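You operate a simulated robot arm through the tools that you are given. There is no shell and no other tool. Be economical: measure what you need, move in short steps, check, and stop when the job is done.

You are at the controls of a simulated two-armed robot. One attempt, no reset.

## Task
Fill the clear cup just past its line, steam the upper in the drawer soft and turn the steam off.
Fine: about 96 ml of water from the jug, which goes back; shut the drawer before the steam goes on; wait till all five lamps are lit. Set down upright: water jug.

It is judged by the outcome, as a careful person would: the job done as asked, and still so three seconds after it is handed in. It fails if anything else is knocked over, pushed out of place, dropped, spilled or broken.

## Robot
Two 7-joint arms with two-finger parallel grippers on one trunk, on a base that drives. Base frame: it is fixed to the floor where the robot stands at the start and does not move with it; the origin is under the middle of the robot, x ahead of it, y to its left, z up; the surface under the hand at the start is at about z = 0.85. Lengths are in m, angles in rad, forces in N, time in s.
The left shoulder is at the start at [0.02, 0.138, 1.475], the right one opposite. With the tool pointing down near the work surface each hand reaches from about 0.1 to 0.32 m from the robot's upright axis, wherever it stands, measured 20 degrees to its own side. Places, roughly: clear cup [0.3, 0.3, 1.1]; cool button [1.9, 0.4, 1]; press knob [1.8, 0.4, 1]; pull knob [0.6, 0.1, 0.9]; row of lamps [0.3, 0.1, 1.1]; steam knob [0.1, 0.2, 1.1]; steel drawer [0.2, 0, 0.9]; tall lever [0.8, 0.1, 1.1]; warm button [1.6, 0.4, 1]. Payload 1.57 kg a hand.
The tool frame of a hand sits at the grasp point between the pads (the TCP): z along the fingers, y along the line on which they close. The tips reach 0.03 m beyond it. Largest opening 0.08 m; finger width 0.017, thickness 0.012; the body of the gripper, 0.04 by 0.082 m, starts 0.08 m behind the TCP.
Orientation is that of the tool frame in the base frame, as a unit quaternion [w, x, y, z]. With the fingers straight down and closing along the base's y, the tool's x points along the base's -x, its y along +y and its z along -z.

## Interface
- The arms move only by the tool play_rows. It takes "left_commands", "right_commands" or both (then of equal length, played together; a hand with none holds still); each is a list of rows, each a list of 6 numbers: the shift along the tool's x, y, z in m, then the turn, a rotation vector about the tool's x, y, z in rad. In form: [[tx, ty, tz, rx, ry, rz], ...]. A call has 1 to 12 rows; each row is the pose to reach, as a shift and turn from the pose commanded when the call began, along the tool's axes at that moment. "left_claw" and "right_claw" are, for a hand that has rows, the finger opening in m, from 0 to 0.08, set as the call begins (left out, the last holds). Each row takes 0.2 s and may step no farther than 0.05 m and 0.15 rad from the row before; otherwise, or with a gripper value out of range, the whole call is refused. A pose out of reach is approached as far as the arm can. The call stops where the force on the tool passes 40 N (or 10 N more than at its start, if that is more) or the arm is blocked; 0.2 s more then pass. The fingers move at their own pace (about 0.045 m/s each) and stop on an object; they squeeze with about 23 N. The grip force told is the motor's: it shows also when the fingers shut on nothing. Time passes only in rows, and 0.2 s behind the last, so rows that repeat a pose let the fingers close. It gives the time, the measured TCP pose, the force on the tool (base axes), the opening and the grip force at its end, in the units of the frame above (readings bear some noise), with the torque about the TCP (base axes, N m) and any sound that the robot's microphone picked up.
- Cameras (640 x 400 px; columns grow to the right, rows downward): "scene" is now at [0.1724, 0.0136, 1.3327]; the picture's right is [0.16, -0.99, 0.00], its down [-0.78, -0.13, -0.62] and it looks along [0.61, 0.10, -0.79] (base axes); focal length 214 px, centre (320, 200). "left" rides on the left gripper at [0.072, 0.007, -0.122] in its tool frame; the picture's right is [-0.09, 1.00, 0.00], its down [-0.84, -0.08, -0.54] and it looks along [-0.54, -0.05, 0.84] (tool axes); focal length 238 px, centre (320, 200). "right" rides on the right gripper at [0.072, -0.007, -0.122] in its tool frame; the picture's right is [0.09, 1.00, 0.00], its down [-0.84, 0.08, -0.54] and it looks along [-0.54, 0.05, 0.84] (tool axes); focal length 238 px, centre (320, 200). There is no depth. A picture from a camera that has moved, and an enlarged one, comes with that camera's place and axes in the base frame and with its lens.
- capture(camera): a new picture of that camera. It takes no simulated time.
- slide_trunk(by): slides the trunk up (or, below 0, down) by that many m; the arms and the scene camera ride with it, the base frame stays. It gives what a move gives, with no picture.
- roll_base(legs): drives the robot by 1 to 6 legs, each [ahead, left, turn to the left] in m, m and rad, along the robot's own axes; the way and the turn of a leg run together, so that a leg with both is an arc; at most 1.5 m and 3.142 rad a leg. The arms and the cameras ride along, it lands a little off, and it stops where it bumps. It gives what a move gives.
- aim_head(pan, tilt): turns the head with the scene camera to pan (to the left, within 1.047 rad either way) and tilt (down, from -0.506 to 1.204), counted from straight ahead of the robot. It gives what a move gives.
- inspect(camera, box): a new picture of the part [left, top, right, bottom] of that camera's present view, enlarged. It takes no simulated time.
- close_job(): hands the job in; it is judged then, once.

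Go step by step. Nothing tells you exact positions but the pictures and the camera data: compare them with the known pose of the tool, close in by small moves and look again before you grip or let go. The budget is 120 turns and 92 pictures, counting those below and the enlarged ones. Unless the task says otherwise, let go and move clear before handing in, and close with one line.

The tools are called by a JSON object that holds its "method" and its "body". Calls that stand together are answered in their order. play_rows: Moves the arms, as the interface text tells. Its arguments: {"type":"object","properties":{"left_commands":{"type":"array"},"left_claw":{"type":"number"},"right_commands":{"type":"array"},"right_claw":{"type":"number"}},"required":[]} The other tools are called the same way: slide_trunk (by) slides the trunk up or down; roll_base (legs) drives the base; aim_head (pan, tilt) turns the head that bears the scene camera; capture (camera) takes a picture; inspect (camera, box) takes an enlarged picture of a part of a camera's view; close_job () hands the job in.

At the start:

```text
time: 0.0
left_tcp_pos: [0.3778, 0.2705, 1.3678]
left_tcp_rot: [-0.024, -0.004, 1.0, 0.004]
left_force: [0.2, 0.3, -0.2]
left_wrist_torque: [0.01, 0.04, 0.02]
left_width: 0.0801
left_grip_force: 0.0
right_tcp_pos: [0.3502, -0.0497, 1.3281]
right_tcp_rot: [-0.253, 0.001, 0.967, 0.001]
right_force: [-0.2, 0.1, -0.3]
right_wrist_torque: [-0.01, 0.03, -0.02]
right_width: 0.08
right_grip_force: 0.0
trunk travel left (down, up): [-0.85, 0.39]
robot x, y, heading: [0.0007, 0.0011, 0.001]
head pan, tilt: [0.164, 0.908]
```

scene: 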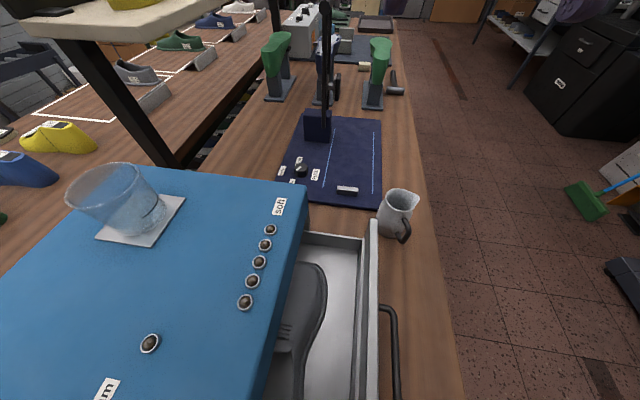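
right: 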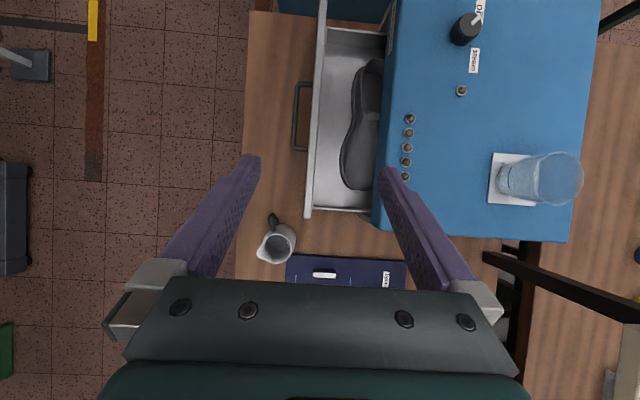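
left: 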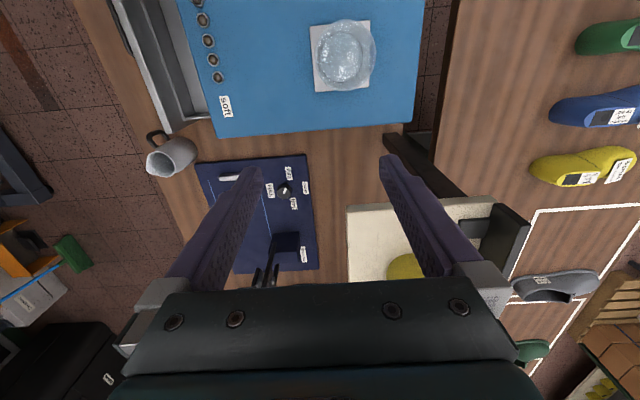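

The jug seems to stand near (0.50, -0.12) on the bench. The cup is on the blue steamer near (0.31, 0.32), and the drawer is open toward -y. I'll look closer before moving.

{"method": "inspect", "body": {"camera": "scene", "box": [260, 160, 440, 272]}}

{"method": "inspect", "body": {"camera": "right", "box": [240, 0, 600, 270]}}

{"method": "inspect", "body": {"camera": "scene", "box": [40, 140, 240, 265]}}

```text
3.56 times, centred on (350, 216) of scene
camera zoom: at [0.1724, 0.0136, 1.3327], right [0.16, -0.99, 0.0], down [-0.78, -0.13, -0.62], along [0.61, 0.1, -0.79], focal length 763 px, centre (213, 143)
```

zoom: 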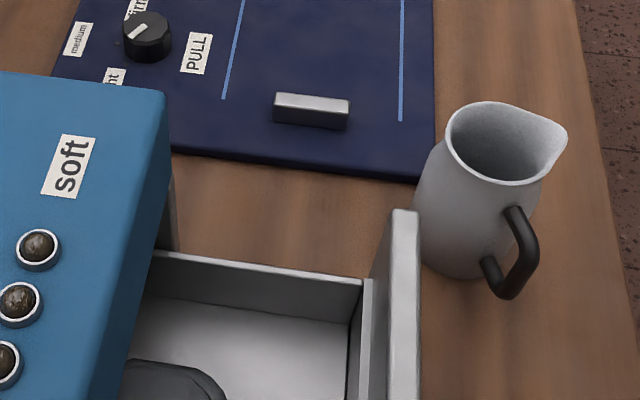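

```text
1.48 times, centred on (420, 135) of right
camera zoom: at [0.347, -0.0568, 1.4696], right [-0.08, 1.0, 0.05], down [1.0, 0.08, 0.06], along [0.06, 0.05, -1.0], focal length 353 px, centre (172, 296)
```

zoom: 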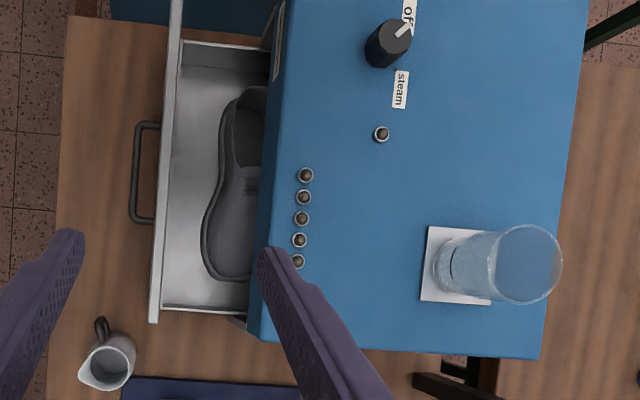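

```text
3.20 times, centred on (140, 202) of scene
camera zoom: at [0.1724, 0.0136, 1.3327], right [0.16, -0.99, 0.0], down [-0.78, -0.13, -0.62], along [0.61, 0.1, -0.79], focal length 686 px, centre (896, 192)
```

zoom: 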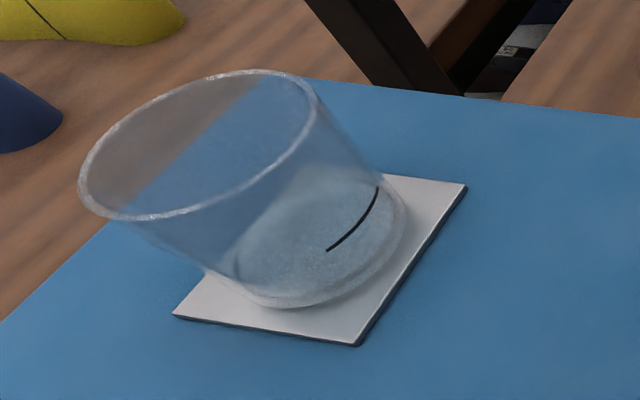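

Next I'll look straight down and around, to see where the robot's body stands and how the jug is shaped.

{"method": "aim_head", "body": {"pan": -0.6, "tilt": 1.0}}

{"method": "capture", "body": {"camera": "scene"}}

{"method": "inspect", "body": {"camera": "left", "box": [110, 100, 240, 200]}}

{"method": "inspect", "body": {"camera": "right", "box": [230, 190, 330, 290]}}

```text
time: 1.1
left_tcp_pos: [0.3775, 0.2712, 1.3671]
left_tcp_rot: [-0.026, -0.004, 1.0, 0.003]
left_force: [0.7, 0.0, 0.4]
left_wrist_torque: [0.0, 0.01, -0.01]
left_width: 0.0799
left_grip_force: 0.1
right_tcp_pos: [0.3491, -0.049, 1.3275]
right_tcp_rot: [-0.254, 0.001, 0.967, 0.001]
right_force: [-0.3, -1.2, 0.8]
right_wrist_torque: [0.0, -0.02, 0.0]
right_width: 0.0799
right_grip_force: 0.0
trunk travel left (down, up): [-0.85, 0.39]
robot x, y, heading: [-0.0018, 0.0028, -0.0]
head pan, tilt: [-0.6, 1.0]
```

```text
85 pictures are left
camera scene: at [0.1559, -0.0379, 1.3261], right [-0.56, -0.83, 0.0], down [-0.69, 0.47, -0.54], along [0.45, -0.3, -0.84], focal length 214 px, centre (320, 200)
```

scene: 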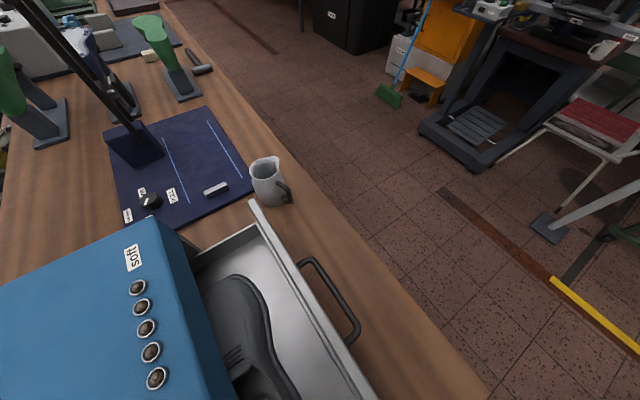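

```text
4.00 times, centred on (175, 150) of left
camera zoom: at [0.3122, 0.2758, 1.4928], right [0.08, 1.0, 0.0], down [0.86, -0.07, 0.5], along [0.5, -0.04, -0.87], focal length 953 px, centre (900, 400)
```

zoom: 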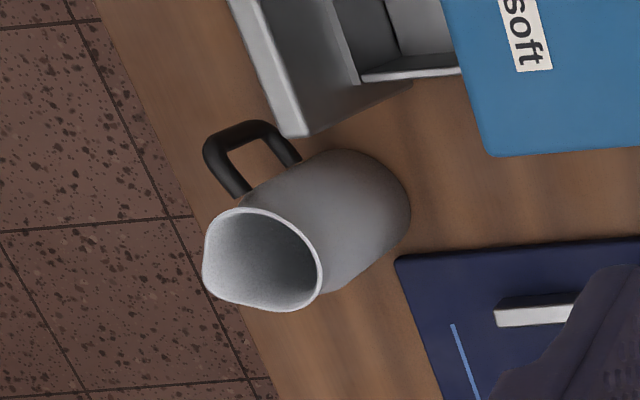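

```text
4.00 times, centred on (280, 240) of right
camera zoom: at [0.3469, -0.0567, 1.469], right [-0.08, 1.0, 0.05], down [1.0, 0.08, 0.06], along [0.06, 0.05, -1.0], focal length 953 px, centre (480, 40)
```

zoom: 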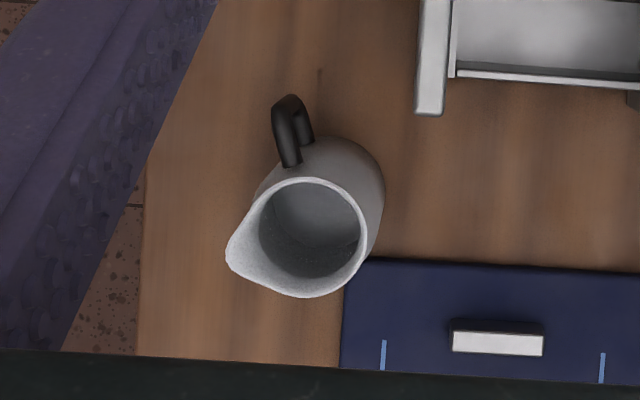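

The handle points to about -x and the spout to about -y. I need to see how far the steamer and drawer extend and where my own body is, so I'll tilt fully down.

{"method": "aim_head", "body": {"pan": 0.0, "tilt": 1.2}}

{"method": "capture", "body": {"camera": "scene"}}

```text
time: 2.1
left_tcp_pos: [0.377, 0.2716, 1.3672]
left_tcp_rot: [-0.026, -0.005, 1.0, 0.002]
left_force: [0.4, 1.0, 0.5]
left_wrist_torque: [-0.03, -0.02, 0.0]
left_width: 0.08
left_grip_force: 0.0
right_tcp_pos: [0.3503, -0.0491, 1.3275]
right_tcp_rot: [-0.253, 0.001, 0.967, 0.001]
right_force: [0.4, -0.7, -0.5]
right_wrist_torque: [0.0, 0.0, -0.01]
right_width: 0.08
right_grip_force: 0.1
trunk travel left (down, up): [-0.85, 0.39]
robot x, y, heading: [0.0023, -0.0011, -0.001]
head pan, tilt: [0.0, 1.201]
```

```text
82 pictures are left
camera scene: at [0.1543, 0.0014, 1.3135], right [0.0, -1.0, 0.0], down [-0.93, 0.0, -0.36], along [0.36, 0.0, -0.93], focal length 214 px, centre (320, 200)
```

scene: 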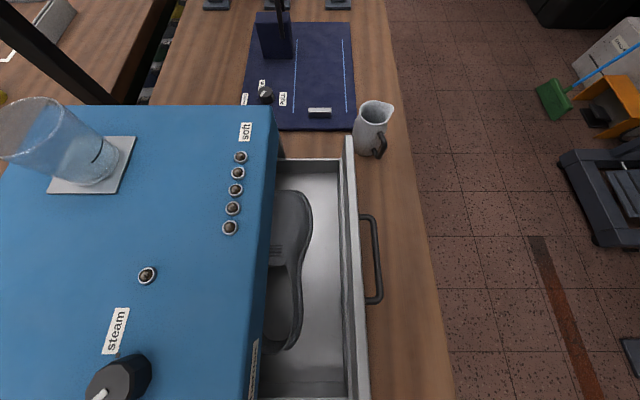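

The robot has no body in the way below, so the bench is clear to work over. I'll shut the drawer first: straighten the right hand, bring it in front of the drawer with fingers closed, and look.

{"method": "play_rows", "body": {"right_commands": [[0.005, -0.019, 0.035, 0, -0.075, 0], [0.01, -0.037, 0.071, 0, -0.15, 0], [0.015, -0.056, 0.106, 0, -0.22, 0], [0.019, -0.074, 0.142, 0, -0.29, 0], [0.024, -0.093, 0.177, 0, -0.37, 0], [0.029, -0.111, 0.212, 0, -0.44, 0], [0.034, -0.13, 0.248, 0, -0.51, 0]], "right_claw": 0.0}}

{"method": "capture", "body": {"camera": "right"}}

{"method": "capture", "body": {"camera": "scene"}}

```text
time: 3.7
left_tcp_pos: [0.3767, 0.2708, 1.3674]
left_tcp_rot: [-0.025, -0.004, 1.0, 0.003]
left_force: [0.3, -0.4, -0.4]
left_wrist_torque: [0.0, 0.01, 0.01]
left_width: 0.08
left_grip_force: 0.0
right_tcp_pos: [0.1977, -0.1787, 1.131]
right_tcp_rot: [-0.001, 0.001, 1.0, 0.0]
right_force: [0.0, -0.5, 0.6]
right_wrist_torque: [0.01, 0.01, 0.01]
right_width: 0.0
right_grip_force: 21.9
trunk travel left (down, up): [-0.85, 0.39]
robot x, y, heading: [0.0002, 0.002, 0.001]
head pan, tilt: [0.0, 1.201]
```

```text
81 pictures are left
camera right: at [0.1272, -0.1868, 1.2519], right [-0.09, 1.0, 0.0], down [0.84, 0.07, 0.54], along [0.54, 0.05, -0.84], focal length 238 px, centre (320, 200)
```

right: 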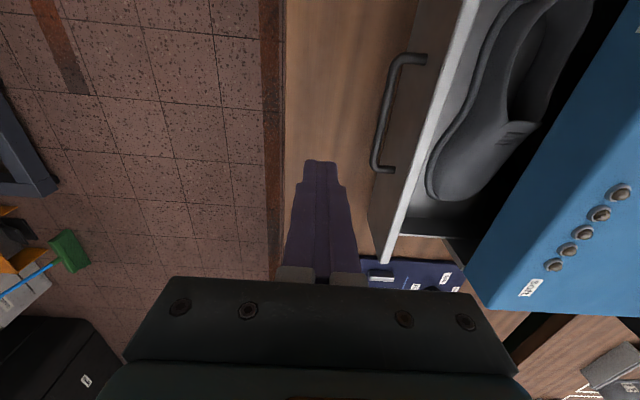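

```text
80 pictures are left
camera scene: at [0.1543, 0.0014, 1.3135], right [0.0, -1.0, 0.0], down [-0.93, 0.0, -0.36], along [0.36, 0.0, -0.93], focal length 214 px, centre (320, 200)
```

scene: 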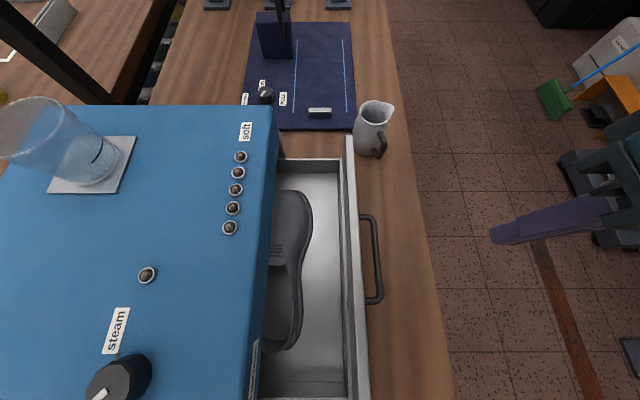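

The drawer's handle bar is at about y=-0.096, z=0.945, with x from 0.13 to 0.27. I'll turn the hand a quarter turn so its narrow side faces the steamer, and lower it in front of the bar.

{"method": "play_rows", "body": {"right_commands": [[0, 0.002, 0.017, 0, 0, -0.143], [0, 0.004, 0.034, 0, 0, -0.286], [0, 0.006, 0.051, 0, 0, -0.429], [0, 0.008, 0.068, 0, 0, -0.572], [0, 0.01, 0.085, 0, 0, -0.715], [0, 0.012, 0.102, 0, 0, -0.858], [0, 0.014, 0.119, 0, 0, -1.0], [0, 0.016, 0.136, 0, 0, -1.143], [0, 0.018, 0.153, 0, 0, -1.286], [0, 0.019, 0.17, 0, 0, -1.429], [0, 0.019, 0.186, 0, 0, -1.57]]}}

{"method": "capture", "body": {"camera": "right"}}

{"method": "capture", "body": {"camera": "scene"}}

```text
time: 6.1
left_tcp_pos: [0.3761, 0.2717, 1.3669]
left_tcp_rot: [-0.025, -0.004, 1.0, 0.003]
left_force: [0.0, -0.6, -0.2]
left_wrist_torque: [0.01, -0.01, 0.0]
left_width: 0.0801
left_grip_force: 0.1
right_tcp_pos: [0.1986, -0.1609, 0.9419]
right_tcp_rot: [0.0, -0.707, 0.708, 0.001]
right_force: [0.4, -0.4, 0.0]
right_wrist_torque: [0.03, 0.0, -0.01]
right_width: 0.0001
right_grip_force: 20.8
trunk travel left (down, up): [-0.85, 0.39]
robot x, y, heading: [-0.0003, 0.0009, 0.002]
head pan, tilt: [0.0, 1.201]
```

```text
79 pictures are left
camera right: at [0.2045, -0.233, 1.0636], right [-1.0, -0.09, 0.0], down [-0.08, 0.84, 0.54], along [-0.05, 0.54, -0.84], focal length 238 px, centre (320, 200)
```

right: 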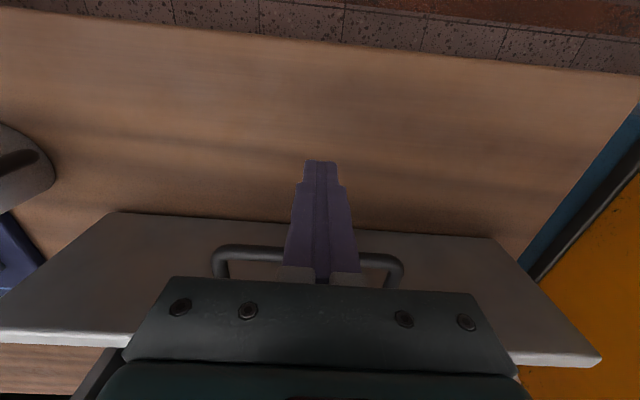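

```text
78 pictures are left
camera scene: at [0.1543, 0.0014, 1.3135], right [0.0, -1.0, 0.0], down [-0.93, 0.0, -0.36], along [0.36, 0.0, -0.93], focal length 214 px, centre (320, 200)
```

scene: 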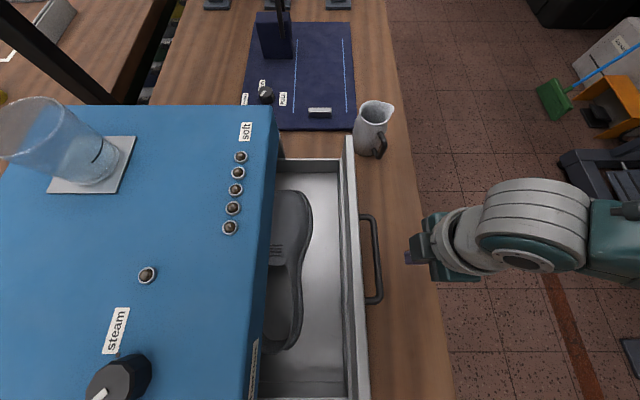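

The finger is in front of the bar, so now I push in +y in small steps until the drawer resists.

{"method": "play_rows", "body": {"right_commands": [[-0.02, 0, 0, 0, 0, 0], [-0.04, 0, 0, 0, 0, 0], [-0.055, 0, 0, 0, 0, 0], [-0.07, 0, 0, 0, 0, 0], [-0.085, 0, 0, 0, 0, 0], [-0.1, 0, 0, 0, 0, 0], [-0.115, 0, 0, 0, 0, 0], [-0.13, 0, 0, 0, 0, 0], [-0.145, 0, 0, 0, 0, 0]]}}

{"method": "capture", "body": {"camera": "scene"}}

```text
time: 8.1
left_tcp_pos: [0.3776, 0.2706, 1.3661]
left_tcp_rot: [-0.026, -0.004, 1.0, 0.002]
left_force: [0.0, 0.1, -0.2]
left_wrist_torque: [0.0, -0.02, 0.04]
left_width: 0.08
left_grip_force: 0.1
right_tcp_pos: [0.1992, -0.0143, 0.9435]
right_tcp_rot: [0.0, -0.706, 0.708, 0.0]
right_force: [0.3, 0.1, -0.4]
right_wrist_torque: [0.04, 0.01, 0.0]
right_width: 0.0
right_grip_force: 22.1
trunk travel left (down, up): [-0.85, 0.39]
robot x, y, heading: [-0.0005, 0.0007, -0.003]
head pan, tilt: [0.0, 1.201]
```

```text
77 pictures are left
camera scene: at [0.1543, 0.0014, 1.3135], right [0.0, -1.0, 0.0], down [-0.93, 0.0, -0.36], along [0.36, 0.0, -0.93], focal length 214 px, centre (320, 200)
```

scene: 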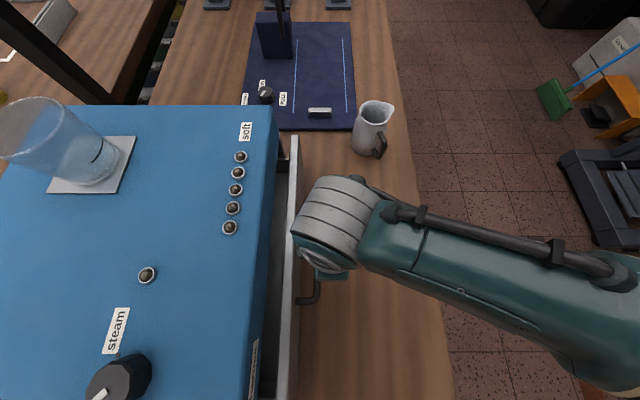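

It's nearly shut. I'll push the last few centimetres in smaller steps.

{"method": "play_rows", "body": {"right_commands": [[-0.01, 0, 0, 0, 0, 0], [-0.018, 0, 0, 0, 0, 0], [-0.026, 0, 0, 0, 0, 0], [-0.033, 0, 0, 0, 0, 0], [-0.04, 0, 0, 0, 0, 0]]}}

{"method": "capture", "body": {"camera": "scene"}}

```text
time: 9.3
left_tcp_pos: [0.3762, 0.267, 1.3652]
left_tcp_rot: [-0.026, -0.004, 1.0, 0.001]
left_force: [-0.3, -1.0, 0.4]
left_wrist_torque: [-0.02, 0.02, 0.01]
left_width: 0.0799
left_grip_force: 0.0
right_tcp_pos: [0.1992, 0.0094, 0.9386]
right_tcp_rot: [-0.014, -0.705, 0.709, -0.011]
right_force: [-0.2, -14.5, 6.6]
right_wrist_torque: [-0.01, 0.02, 0.07]
right_width: 0.0003
right_grip_force: 21.2
trunk travel left (down, up): [-0.85, 0.39]
robot x, y, heading: [0.0, 0.0015, -0.001]
head pan, tilt: [0.0, 1.201]
stopped in row 5 (right hand): the force on the tool passed its limit at 42 N (the readings are from after the stop); the commanded pose is now the measured one
```

```text
76 pictures are left
camera scene: at [0.1543, -0.0012, 1.3135], right [0.0, -1.0, 0.0], down [-0.93, 0.0, -0.36], along [0.36, 0.0, -0.93], focal length 214 px, centre (320, 200)
```

scene: 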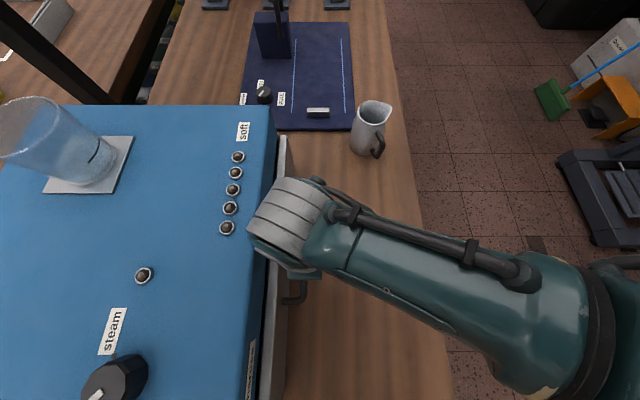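

It hit a hard stop at the bar, and the torque shows the contact was at the fingertip. I'll back off and check that the drawer is flush.

{"method": "play_rows", "body": {"right_commands": [[0.03, 0, 0, 0, 0, 0], [0.07, 0, 0, 0, 0, 0], [0.12, 0, 0, 0, 0, 0], [0.16, 0, 0, 0, 0, 0], [0.2, 0, -0.03, 0, 0, 0], [0.2, 0, -0.08, 0, 0, 0], [0.2, 0, -0.13, 0, 0, 0], [0.2, 0, -0.18, 0, 0, 0]]}}

{"method": "capture", "body": {"camera": "scene"}}

{"method": "capture", "body": {"camera": "right"}}

```text
time: 11.1
left_tcp_pos: [0.3772, 0.2694, 1.3662]
left_tcp_rot: [-0.026, -0.005, 1.0, 0.002]
left_force: [0.2, -0.8, 0.8]
left_wrist_torque: [0.03, -0.03, 0.01]
left_width: 0.0802
left_grip_force: 0.0
right_tcp_pos: [0.1993, -0.1784, 1.1253]
right_tcp_rot: [-0.01, -0.705, 0.709, -0.007]
right_force: [0.2, 0.5, -0.1]
right_wrist_torque: [-0.02, 0.0, 0.0]
right_width: 0.0002
right_grip_force: 20.9
trunk travel left (down, up): [-0.85, 0.39]
robot x, y, heading: [0.0021, -0.0022, -0.005]
head pan, tilt: [0.0, 1.201]
```

```text
75 pictures are left
camera scene: at [0.1542, 0.0007, 1.3134], right [0.0, -1.0, 0.0], down [-0.93, 0.0, -0.36], along [0.36, 0.0, -0.93], focal length 214 px, centre (320, 200)
```

scene: 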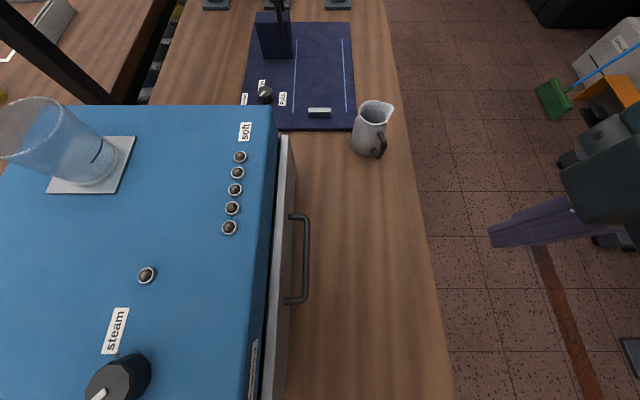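

```text
74 pictures are left
camera right: at [0.2055, -0.248, 1.2486], right [-1.0, -0.09, 0.01], down [-0.07, 0.85, 0.52], along [-0.05, 0.52, -0.85], focal length 238 px, centre (320, 200)
```

right: 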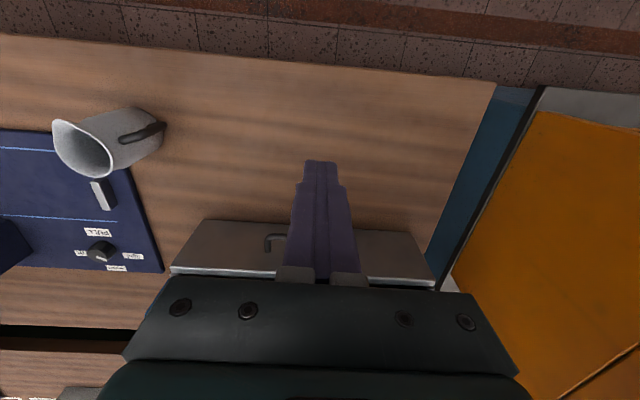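

{"method": "inspect", "body": {"camera": "scene", "box": [230, 100, 330, 162]}}

{"method": "inspect", "body": {"camera": "scene", "box": [230, 280, 330, 400]}}

```text
6.40 times, centred on (280, 131) of scene
camera zoom: at [0.1542, 0.0007, 1.3134], right [0.0, -1.0, 0.0], down [-0.93, 0.0, -0.36], along [0.36, 0.0, -0.93], focal length 1373 px, centre (576, 642)
```

zoom: 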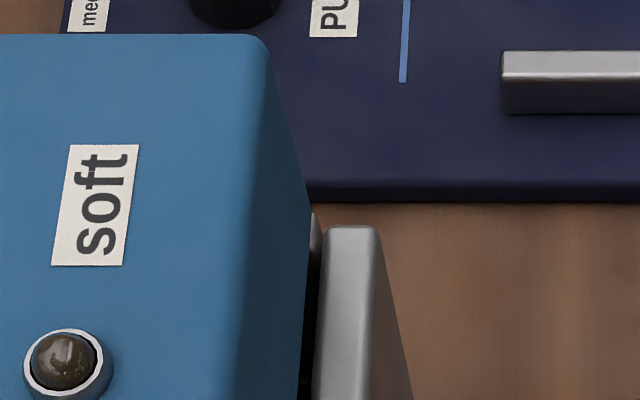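

```text
3.33 times, centred on (280, 340) of scene
camera zoom: at [0.1542, 0.0007, 1.3134], right [0.0, -1.0, 0.0], down [-0.93, 0.0, -0.36], along [0.36, 0.0, -0.93], focal length 715 px, centre (453, -267)
```

zoom: 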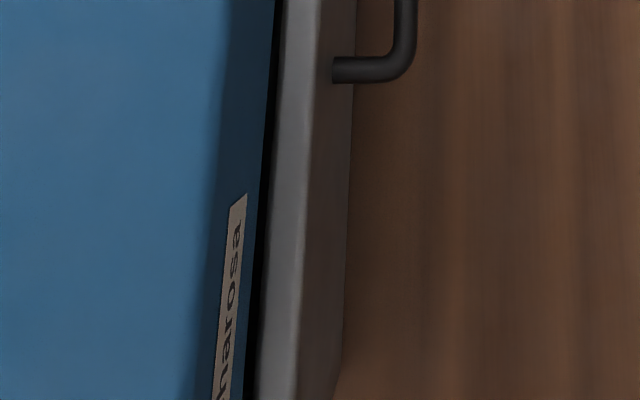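

There seems to be a small gap behind the drawer front, and the wrist may have limited the push. I'll tilt the hand so the wrist stays clear and push on the panel itself, above the bar.

{"method": "play_rows", "body": {"right_commands": [[-0.0, 0, 0.01, 0, -0.13, 0], [-0.01, 0, 0.03, 0, -0.26, 0], [-0.02, 0, 0.055, 0, -0.39, 0], [-0.04, 0, 0.08, 0, -0.52, 0], [-0.06, 0, 0.105, 0, -0.65, 0], [-0.08, 0, 0.125, 0, -0.785, 0], [-0.1, 0, 0.14, 0, -0.785, 0]]}}

{"method": "capture", "body": {"camera": "right"}}

{"method": "capture", "body": {"camera": "scene"}}

```text
time: 12.7
left_tcp_pos: [0.3784, 0.2705, 1.3668]
left_tcp_rot: [-0.025, -0.003, 1.0, 0.003]
left_force: [-0.1, 0.5, 0.4]
left_wrist_torque: [-0.04, 0.0, 0.06]
left_width: 0.0799
left_grip_force: 0.0
right_tcp_pos: [0.198, -0.0821, 0.9837]
right_tcp_rot: [0.263, -0.654, 0.659, 0.263]
right_force: [0.3, 0.3, -0.6]
right_wrist_torque: [0.02, -0.01, 0.03]
right_width: 0.0
right_grip_force: 21.1
trunk travel left (down, up): [-0.85, 0.39]
robot x, y, heading: [0.0018, -0.0025, -0.001]
head pan, tilt: [0.0, 1.201]
```

```text
71 pictures are left
camera right: at [0.2045, -0.2192, 1.021], right [-1.0, -0.06, -0.06], down [-0.07, 0.23, 0.97], along [-0.04, 0.97, -0.23], focal length 238 px, centre (320, 200)
```

right: 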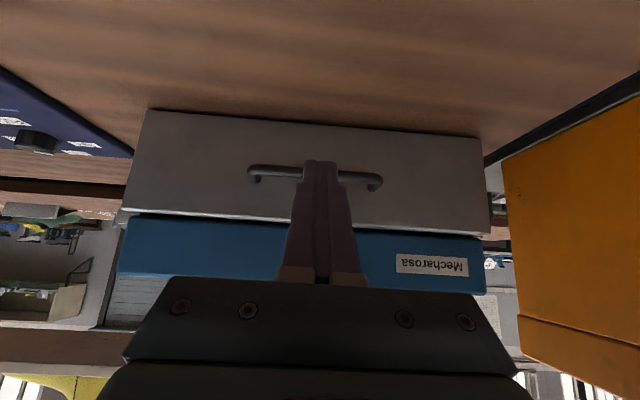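

```text
70 pictures are left
camera scene: at [0.1542, 0.0007, 1.3135], right [0.0, -1.0, 0.0], down [-0.93, 0.0, -0.36], along [0.36, 0.0, -0.93], focal length 214 px, centre (320, 200)
```

scene: 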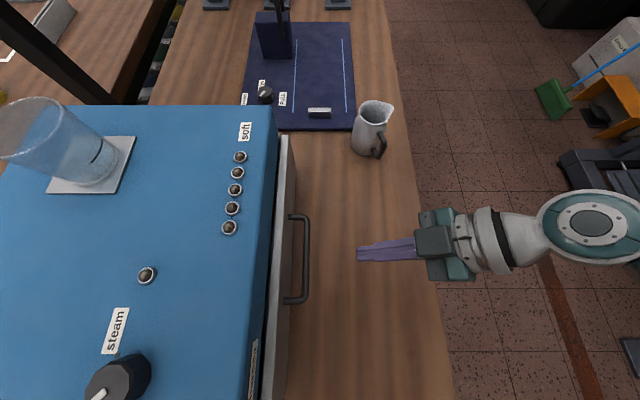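

The tip is above the bar's level and aimed at the panel. Pushing straight in +y.

{"method": "play_rows", "body": {"right_commands": [[-0.0217, 0, 0.0207, 0, 0, 0], [-0.0434, 0, 0.0415, 0, 0, 0], [-0.0578, 0, 0.0553, 0, 0, 0], [-0.0687, 0, 0.0656, 0, 0, 0], [-0.0759, 0, 0.0726, 0, 0, 0], [-0.0831, 0, 0.0795, 0, 0, 0], [-0.0904, 0, 0.0864, 0, 0, 0]]}}

{"method": "inspect", "body": {"camera": "scene", "box": [230, 100, 330, 162]}}

```text
time: 14.3
left_tcp_pos: [0.3785, 0.2662, 1.3648]
left_tcp_rot: [-0.025, -0.003, 1.0, -0.001]
left_force: [0.0, 0.3, -0.1]
left_wrist_torque: [0.03, -0.02, 0.02]
left_width: 0.08
left_grip_force: 0.0
right_tcp_pos: [0.2005, 0.0296, 0.9805]
right_tcp_rot: [0.256, -0.656, 0.662, 0.257]
right_force: [-2.3, -37.2, 15.3]
right_wrist_torque: [-0.23, 0.09, 0.03]
right_width: 0.0
right_grip_force: 21.8
trunk travel left (down, up): [-0.85, 0.39]
robot x, y, heading: [0.0017, -0.0023, -0.004]
head pan, tilt: [0.0, 1.201]
```

```text
6.40 times, centred on (280, 131) of scene
camera zoom: at [0.1543, -0.0039, 1.3138], right [0.0, -1.0, 0.01], down [-0.93, 0.0, -0.36], along [0.36, -0.01, -0.93], focal length 1373 px, centre (576, 642)
```

zoom: 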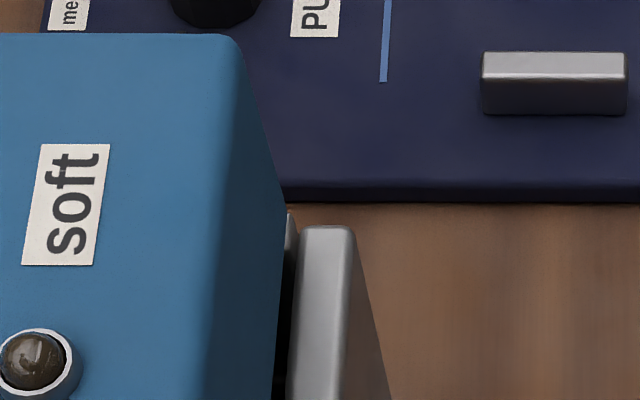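

The panel takes 37 N and doesn't move, so the drawer is shut. Next I retract the right hand and raise it out of the way.

{"method": "play_rows", "body": {"right_commands": [[0.029, 0, -0.0276, 0, 0, 0], [0.0578, 0, -0.0553, 0, 0, 0], [0.0868, 0, -0.0829, 0, 0, 0], [0.0525, 0, -0.119, 0, 0, 0], [0.018, 0, -0.155, 0, 0.1, 0], [-0.0165, 0, -0.191, 0, 0.23, 0], [-0.051, 0, -0.227, 0, 0.36, 0], [-0.085, 0, -0.263, 0, 0.49, 0], [-0.12, 0, -0.3, 0, 0.62, 0], [-0.154, 0, -0.336, 0, 0.75, 0]]}}

{"method": "aim_head", "body": {"pan": -0.2, "tilt": 0.9}}

{"method": "roll_base", "body": {"legs": [[-0.02, -0.3, 0]]}}

{"method": "capture", "body": {"camera": "scene"}}

{"method": "capture", "body": {"camera": "left"}}

```text
refused: row 9 steps farther than a row can; nothing moved
```

```text
time: 15.1
left_tcp_pos: [0.3774, 0.2675, 1.3644]
left_tcp_rot: [-0.025, -0.003, 1.0, -0.001]
left_force: [-0.4, -0.3, -0.4]
left_wrist_torque: [0.01, -0.02, 0.02]
left_width: 0.08
left_grip_force: 0.1
right_tcp_pos: [0.2012, 0.0301, 0.9807]
right_tcp_rot: [0.258, -0.655, 0.662, 0.257]
right_force: [0.5, -40.7, 7.5]
right_wrist_torque: [-0.45, 0.2, -0.01]
right_width: 0.0004
right_grip_force: 20.9
trunk travel left (down, up): [-0.85, 0.39]
robot x, y, heading: [-0.0029, 0.0007, 0.0]
head pan, tilt: [-0.201, 0.901]
```

```text
time: 17.2
left_tcp_pos: [0.3566, -0.0323, 1.3658]
left_tcp_rot: [-0.026, -0.004, 1.0, 0.002]
left_force: [-0.4, 0.2, 0.3]
left_wrist_torque: [-0.04, 0.02, 0.02]
left_width: 0.0799
left_grip_force: 0.1
right_tcp_pos: [0.1798, -0.261, 0.9829]
right_tcp_rot: [0.264, -0.653, 0.659, 0.264]
right_force: [-0.5, -0.2, -0.9]
right_wrist_torque: [0.0, 0.02, 0.0]
right_width: 0.0002
right_grip_force: 20.9
trunk travel left (down, up): [-0.85, 0.39]
robot x, y, heading: [-0.0186, -0.3037, -0.004]
head pan, tilt: [-0.201, 0.901]
```

```text
68 pictures are left
camera scene: at [0.1517, -0.3169, 1.3333], right [-0.2, -0.98, 0.0], down [-0.77, 0.16, -0.62], along [0.61, -0.12, -0.78], focal length 214 px, centre (320, 200)
```

scene: 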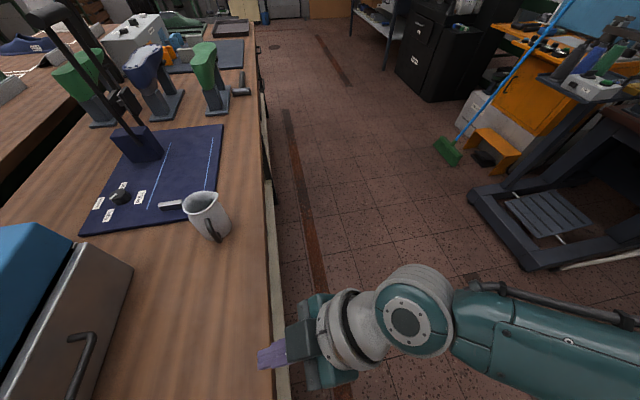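

```text
67 pictures are left
camera left: at [0.2922, -0.0276, 1.4927], right [0.08, 1.0, 0.0], down [0.86, -0.07, 0.5], along [0.5, -0.04, -0.87], focal length 238 px, centre (320, 200)
```

left: 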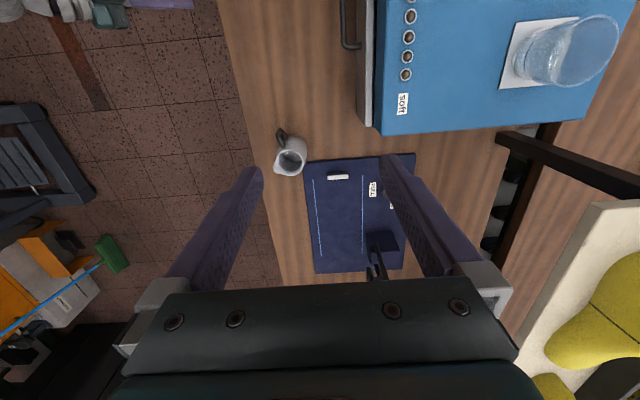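

The base move carried the hand straight back off the drawer, no harm done. I'll raise the right hand now and zoom in on the jug to fix its position and handle direction.

{"method": "play_rows", "body": {"right_commands": [[-0.031, 0, -0.0325, 0, 0.1, 0], [-0.062, 0, -0.065, 0, 0.2, 0], [-0.093, 0, -0.0975, 0, 0.3, 0], [-0.124, 0, -0.13, 0, 0.4, 0], [-0.155, 0, -0.1625, 0, 0.5, 0], [-0.186, 0, -0.195, 0, 0.6, 0], [-0.217, 0, -0.2275, 0, 0.7, 0], [-0.248, 0, -0.26, 0, 0.76, 0]]}}

{"method": "inspect", "body": {"camera": "scene", "box": [160, 170, 260, 250]}}

{"method": "inspect", "body": {"camera": "left", "box": [250, 110, 330, 190]}}

```text
time: 18.6
left_tcp_pos: [0.357, -0.0317, 1.3666]
left_tcp_rot: [-0.026, -0.004, 1.0, 0.003]
left_force: [-0.2, -0.1, -0.2]
left_wrist_torque: [0.03, -0.04, 0.01]
left_width: 0.0799
left_grip_force: 0.1
right_tcp_pos: [0.2033, -0.2786, 1.2319]
right_tcp_rot: [0.047, -0.673, 0.737, 0.047]
right_force: [-0.4, 0.6, 1.2]
right_wrist_torque: [-0.02, -0.02, -0.04]
right_width: 0.0001
right_grip_force: 21.1
trunk travel left (down, up): [-0.85, 0.39]
robot x, y, heading: [-0.0197, -0.3032, -0.002]
head pan, tilt: [-0.201, 0.901]
stopped in row 6 (right hand): the force on the tool passed its limit at 142 N (the readings are from after the stop); the commanded pose is now the measured one
```

```text
5.00 times, centred on (210, 210) of scene
camera zoom: at [0.1689, -0.3149, 1.4036], right [-0.14, -0.99, 0.0], down [-0.1, 0.01, -0.99], along [0.98, -0.14, -0.1], focal length 1072 px, centre (870, 150)
```

zoom: 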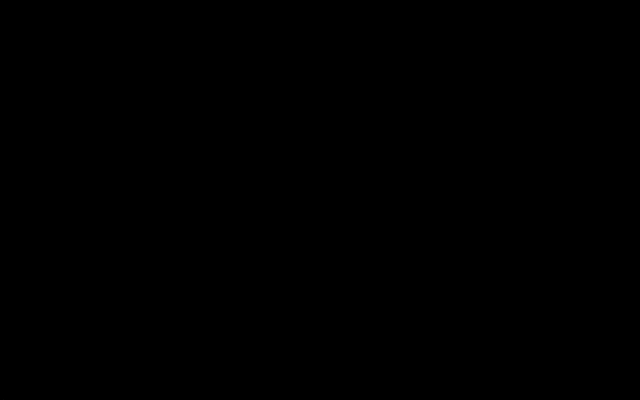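

```text
5.00 times, centred on (290, 150) of left
camera zoom: at [0.292, -0.0276, 1.4923], right [0.08, 1.0, 0.0], down [0.86, -0.07, 0.5], along [0.5, -0.04, -0.87], focal length 1192 px, centre (470, 450)
```

zoom: 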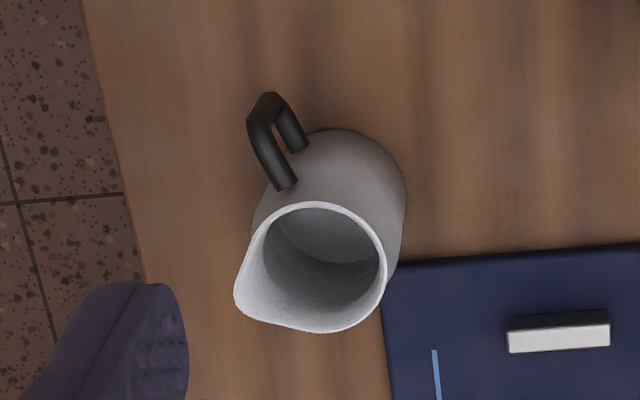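

The right hand bumped my own head, so I'll move it out to the side (-y) and re-aim the head.

{"method": "play_rows", "body": {"right_commands": [[0.02, 0, 0.03, 0, 0, 0], [0.06, 0, 0.04, 0, 0, 0], [0.1, 0, 0.04, 0, 0, 0], [0.14, 0, 0.04, 0, 0, 0], [0.17, 0, 0.03, 0, 0, 0]]}}

{"method": "aim_head", "body": {"pan": 0.2, "tilt": 0.9}}

{"method": "capture", "body": {"camera": "scene"}}

```text
time: 19.8
left_tcp_pos: [0.3551, -0.0307, 1.3658]
left_tcp_rot: [-0.026, -0.004, 1.0, 0.003]
left_force: [1.0, 0.3, -0.3]
left_wrist_torque: [-0.04, 0.02, -0.01]
left_width: 0.0798
left_grip_force: 0.1
right_tcp_pos: [0.1882, -0.4394, 1.1817]
right_tcp_rot: [0.052, -0.68, 0.729, 0.051]
right_force: [-1.1, 0.7, 0.6]
right_wrist_torque: [-0.01, 0.01, 0.0]
right_width: 0.0002
right_grip_force: 20.8
trunk travel left (down, up): [-0.85, 0.39]
robot x, y, heading: [-0.0192, -0.3049, -0.001]
head pan, tilt: [-0.201, 0.901]
```

```text
time: 20.7
left_tcp_pos: [0.3569, -0.0319, 1.3666]
left_tcp_rot: [-0.026, -0.004, 1.0, 0.003]
left_force: [-0.3, 0.0, 0.0]
left_wrist_torque: [-0.02, 0.0, -0.02]
left_width: 0.08
left_grip_force: 0.1
right_tcp_pos: [0.1891, -0.4393, 1.182]
right_tcp_rot: [0.052, -0.681, 0.729, 0.049]
right_force: [0.2, -0.5, 0.9]
right_wrist_torque: [0.02, 0.03, 0.03]
right_width: 0.0001
right_grip_force: 21.3
trunk travel left (down, up): [-0.85, 0.39]
robot x, y, heading: [-0.0213, -0.3035, -0.005]
head pan, tilt: [0.201, 0.901]
```

```text
64 pictures are left
camera scene: at [0.1518, -0.2869, 1.3333], right [0.2, -0.98, 0.0], down [-0.77, -0.15, -0.62], along [0.61, 0.12, -0.78], focal length 214 px, centre (320, 200)
```

scene: 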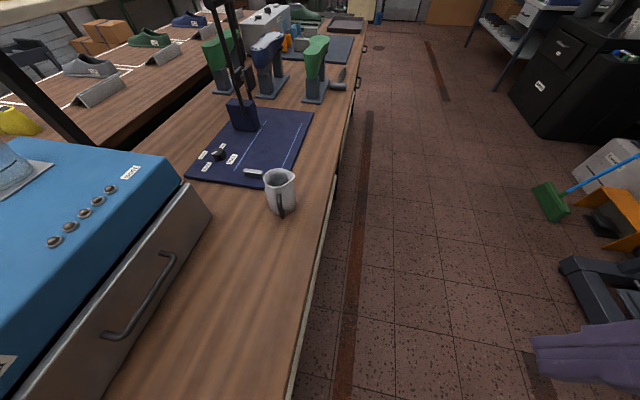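

The head is fine. The jug axis is at about (0.487, -0.115), the rim at z≈0.97, and the handle points about 22° from -x toward -y. I'll lower the trunk a bit and turn the left hand to approach along the handle's line.

{"method": "play_rows", "body": {"left_commands": [[0.003, -0.028, 0.033, 0, 0, -0.08], [0.007, -0.055, 0.067, 0, 0, -0.16], [0.01, -0.083, 0.1, 0, 0, -0.24], [0.014, -0.11, 0.134, 0, 0, -0.32], [0.017, -0.138, 0.167, 0, 0, -0.384]], "left_claw": 0.08}}

{"method": "slide_trunk", "body": {"by": -0.12}}

{"method": "play_rows", "body": {"left_commands": [[0, 0, 0, 0, -0.14, 0], [0, 0, 0, 0, -0.28, 0], [0, 0, 0, 0, -0.42, 0], [0, 0, 0, 0, -0.56, 0], [0, 0, 0, 0, -0.7, 0], [0, 0, 0, 0, -0.84, 0], [0, 0, 0, 0, -0.98, 0], [0, 0, 0, 0, -1.1, 0], [0, 0, 0, 0, -1.2, 0]]}}

{"method": "capture", "body": {"camera": "left"}}

{"method": "capture", "body": {"camera": "scene"}}

```text
time: 21.9
left_tcp_pos: [0.3318, -0.1701, 1.2011]
left_tcp_rot: [-0.025, -0.195, 0.98, 0.007]
left_force: [0.5, 0.3, -0.6]
left_wrist_torque: [-0.03, 0.02, -0.02]
left_width: 0.0798
left_grip_force: 0.0
right_tcp_pos: [0.1892, -0.4392, 1.1813]
right_tcp_rot: [0.051, -0.681, 0.729, 0.049]
right_force: [0.4, -0.2, 0.6]
right_wrist_torque: [-0.02, 0.01, -0.03]
right_width: 0.0001
right_grip_force: 21.2
trunk travel left (down, up): [-0.85, 0.39]
robot x, y, heading: [-0.0209, -0.3026, -0.005]
head pan, tilt: [0.201, 0.901]
```

```text
time: 23.4
left_tcp_pos: [0.3324, -0.1708, 1.0806]
left_tcp_rot: [-0.025, -0.194, 0.981, 0.008]
left_force: [0.4, -0.6, -0.8]
left_wrist_torque: [-0.01, 0.0, 0.04]
left_width: 0.0801
left_grip_force: 0.0
right_tcp_pos: [0.1887, -0.4404, 1.0615]
right_tcp_rot: [0.052, -0.681, 0.729, 0.049]
right_force: [-0.3, 1.4, 0.4]
right_wrist_torque: [-0.05, -0.03, -0.01]
right_width: 0.0
right_grip_force: 21.2
trunk travel left (down, up): [-0.73, 0.51]
robot x, y, heading: [-0.0186, -0.3029, 0.0]
head pan, tilt: [0.201, 0.901]
```

```text
time: 25.4
left_tcp_pos: [0.3318, -0.1711, 1.0806]
left_tcp_rot: [0.533, -0.156, 0.823, 0.116]
left_force: [0.0, 0.1, 0.0]
left_wrist_torque: [0.0, 0.0, 0.02]
left_width: 0.0801
left_grip_force: 0.0
right_tcp_pos: [0.1879, -0.4392, 1.0615]
right_tcp_rot: [0.051, -0.681, 0.729, 0.05]
right_force: [-0.5, -0.3, 0.2]
right_wrist_torque: [0.0, 0.01, -0.02]
right_width: 0.0
right_grip_force: 21.3
trunk travel left (down, up): [-0.73, 0.51]
robot x, y, heading: [-0.0216, -0.303, -0.003]
head pan, tilt: [0.201, 0.901]
```

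```text
63 pictures are left
camera left: at [0.2009, -0.2184, 1.0647], right [-0.34, 0.93, 0.11], down [-0.11, -0.15, 0.98], along [0.93, 0.33, 0.15], focal length 238 px, centre (320, 200)
```

left: 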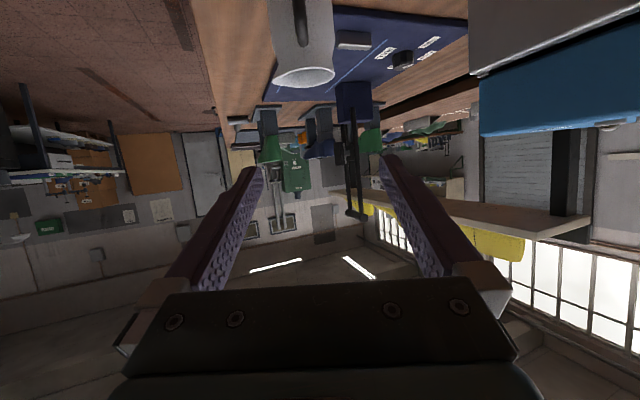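

```text
62 pictures are left
camera scene: at [0.1518, -0.2868, 1.2133], right [0.2, -0.98, 0.0], down [-0.77, -0.15, -0.62], along [0.61, 0.12, -0.78], focal length 214 px, centre (320, 200)
```

scene: 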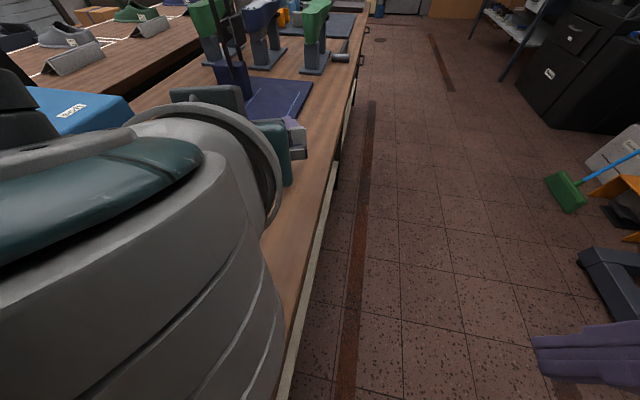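

The jug and its handle line up with the left hand's axis. I'll bring the hand down behind the handle at gripping height, then check.

{"method": "play_rows", "body": {"left_commands": [[0.032, -0.004, 0.024, 0, 0, 0], [0.064, -0.008, 0.048, 0, 0, 0], [0.096, -0.012, 0.072, 0, 0, 0], [0.1277, -0.0156, 0.0959, 0, 0, 0]]}}

{"method": "capture", "body": {"camera": "left"}}

```text
time: 26.4
left_tcp_pos: [0.371, -0.1671, 0.9229]
left_tcp_rot: [0.534, -0.157, 0.823, 0.115]
left_force: [-0.3, -0.2, -0.6]
left_wrist_torque: [-0.01, 0.01, 0.0]
left_width: 0.08
left_grip_force: 0.1
right_tcp_pos: [0.1892, -0.4396, 1.0621]
right_tcp_rot: [0.051, -0.681, 0.729, 0.05]
right_force: [0.0, -0.5, -0.1]
right_wrist_torque: [0.02, 0.02, -0.01]
right_width: 0.0
right_grip_force: 21.3
trunk travel left (down, up): [-0.73, 0.51]
robot x, y, heading: [-0.0231, -0.3077, -0.006]
head pan, tilt: [0.201, 0.901]
```

```text
61 pictures are left
camera left: at [0.2385, -0.2154, 0.9083], right [-0.34, 0.93, 0.11], down [-0.11, -0.15, 0.98], along [0.93, 0.33, 0.15], focal length 238 px, centre (320, 200)
```

left: 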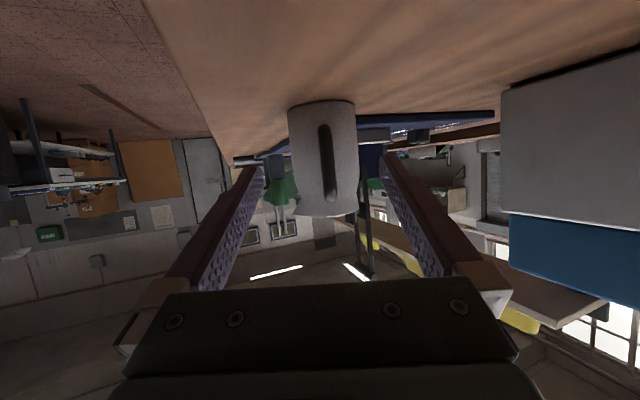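

{"method": "inspect", "body": {"camera": "left", "box": [260, 90, 390, 230]}}

```text
2.86 times, centred on (325, 160) of left
camera zoom: at [0.2385, -0.2154, 0.9083], right [-0.34, 0.93, 0.11], down [-0.11, -0.15, 0.98], along [0.93, 0.33, 0.15], focal length 681 px, centre (306, 314)
```

zoom: 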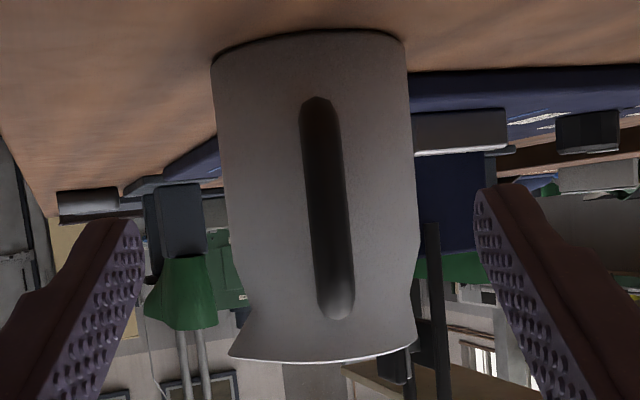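

The hand's centreline passes within a couple of millimetres of the jug's axis, and the body is about 71 mm wide at this height. I'll go a little higher, move in partway and check the clearance.

{"method": "play_rows", "body": {"left_commands": [[-0.015, 0.0005, 0.022, 0, 0, 0], [-0.03, 0.001, 0.044, 0, 0, 0], [-0.037, 0.0015, 0.06, 0, 0, 0]]}}

{"method": "inspect", "body": {"camera": "left", "box": [200, 60, 440, 260]}}

```text
time: 27.2
left_tcp_pos: [0.4354, -0.1406, 0.9333]
left_tcp_rot: [0.533, -0.157, 0.823, 0.116]
left_force: [0.0, -0.8, 0.4]
left_wrist_torque: [-0.02, 0.02, 0.0]
left_width: 0.08
left_grip_force: 0.1
right_tcp_pos: [0.1893, -0.4399, 1.0617]
right_tcp_rot: [0.052, -0.682, 0.728, 0.049]
right_force: [0.0, 0.5, -0.1]
right_wrist_torque: [0.0, -0.03, -0.02]
right_width: 0.0
right_grip_force: 21.2
trunk travel left (down, up): [-0.73, 0.51]
robot x, y, heading: [-0.022, -0.3041, -0.002]
head pan, tilt: [0.201, 0.901]
```

```text
2.00 times, centred on (320, 160) of left
camera zoom: at [0.304, -0.1888, 0.9197], right [-0.34, 0.93, 0.11], down [-0.11, -0.15, 0.98], along [0.93, 0.33, 0.15], focal length 477 px, centre (320, 280)
```

zoom: 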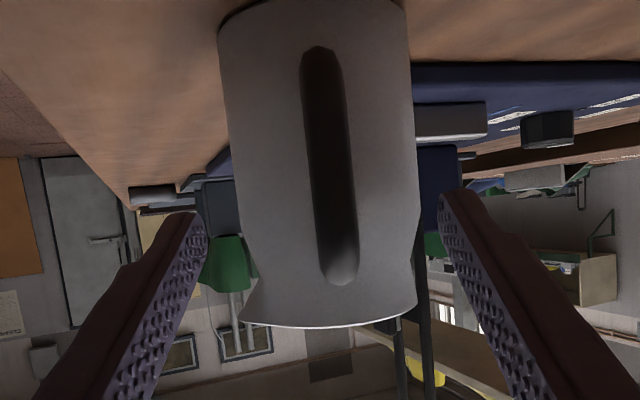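

It's centred within about a millimetre, so I continue straight in and close on the jug.

{"method": "play_rows", "body": {"left_commands": [[-0.007, 0.0, 0.015, 0, 0, 0], [-0.014, 0.0, 0.03, 0, 0, 0], [-0.021, 0.0, 0.045, 0, 0, 0]]}}

{"method": "inspect", "body": {"camera": "left", "box": [160, 40, 480, 290]}}

```text
time: 28.0
left_tcp_pos: [0.4816, -0.1209, 0.9356]
left_tcp_rot: [0.533, -0.157, 0.823, 0.116]
left_force: [0.6, 0.5, -0.4]
left_wrist_torque: [0.01, -0.02, -0.01]
left_width: 0.0801
left_grip_force: 0.1
right_tcp_pos: [0.1884, -0.4403, 1.0627]
right_tcp_rot: [0.052, -0.681, 0.729, 0.049]
right_force: [0.5, -0.7, -0.3]
right_wrist_torque: [0.0, 0.03, 0.01]
right_width: 0.0
right_grip_force: 21.0
trunk travel left (down, up): [-0.73, 0.51]
robot x, y, heading: [-0.0202, -0.3017, -0.002]
head pan, tilt: [0.201, 0.901]
```

```text
1.60 times, centred on (320, 165) of left
camera zoom: at [0.3489, -0.1689, 0.9207], right [-0.34, 0.93, 0.11], down [-0.11, -0.15, 0.98], along [0.93, 0.33, 0.15], focal length 381 px, centre (320, 256)
```

zoom: 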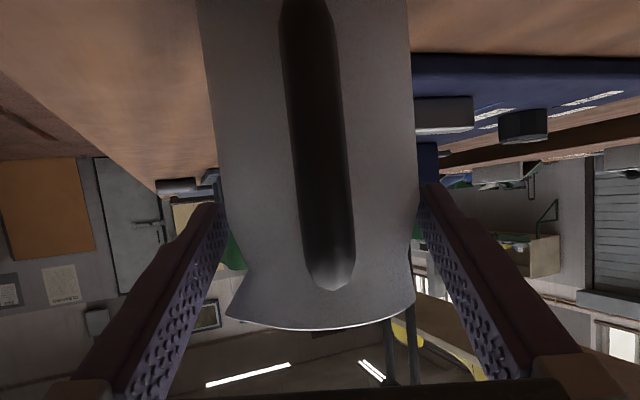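

{"method": "play_rows", "body": {"left_commands": [[0, 0, 0, 0, 0, 0], [0, 0, 0, 0, 0, 0], [0, 0, 0, 0, 0, 0], [0, 0, 0, 0, 0, 0]], "left_claw": 0.04}}

{"method": "inspect", "body": {"camera": "left", "box": [160, 40, 480, 290]}}

```text
time: 29.0
left_tcp_pos: [0.4801, -0.1208, 0.9352]
left_tcp_rot: [0.533, -0.156, 0.823, 0.116]
left_force: [-0.2, 0.9, 0.3]
left_wrist_torque: [-0.02, -0.01, 0.02]
left_width: 0.0736
left_grip_force: 23.1
right_tcp_pos: [0.1885, -0.4397, 1.0612]
right_tcp_rot: [0.051, -0.681, 0.729, 0.049]
right_force: [0.0, -0.4, 0.2]
right_wrist_torque: [0.03, -0.02, -0.03]
right_width: 0.0
right_grip_force: 20.8
trunk travel left (down, up): [-0.73, 0.51]
robot x, y, heading: [-0.0186, -0.302, -0.002]
head pan, tilt: [0.201, 0.901]
```

```text
1.60 times, centred on (320, 165) of left
camera zoom: at [0.3486, -0.1688, 0.9205], right [-0.34, 0.93, 0.11], down [-0.11, -0.15, 0.98], along [0.93, 0.33, 0.15], focal length 381 px, centre (320, 256)
```

zoom: 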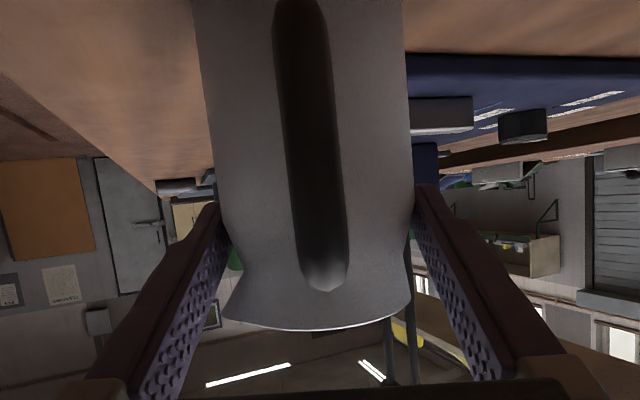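

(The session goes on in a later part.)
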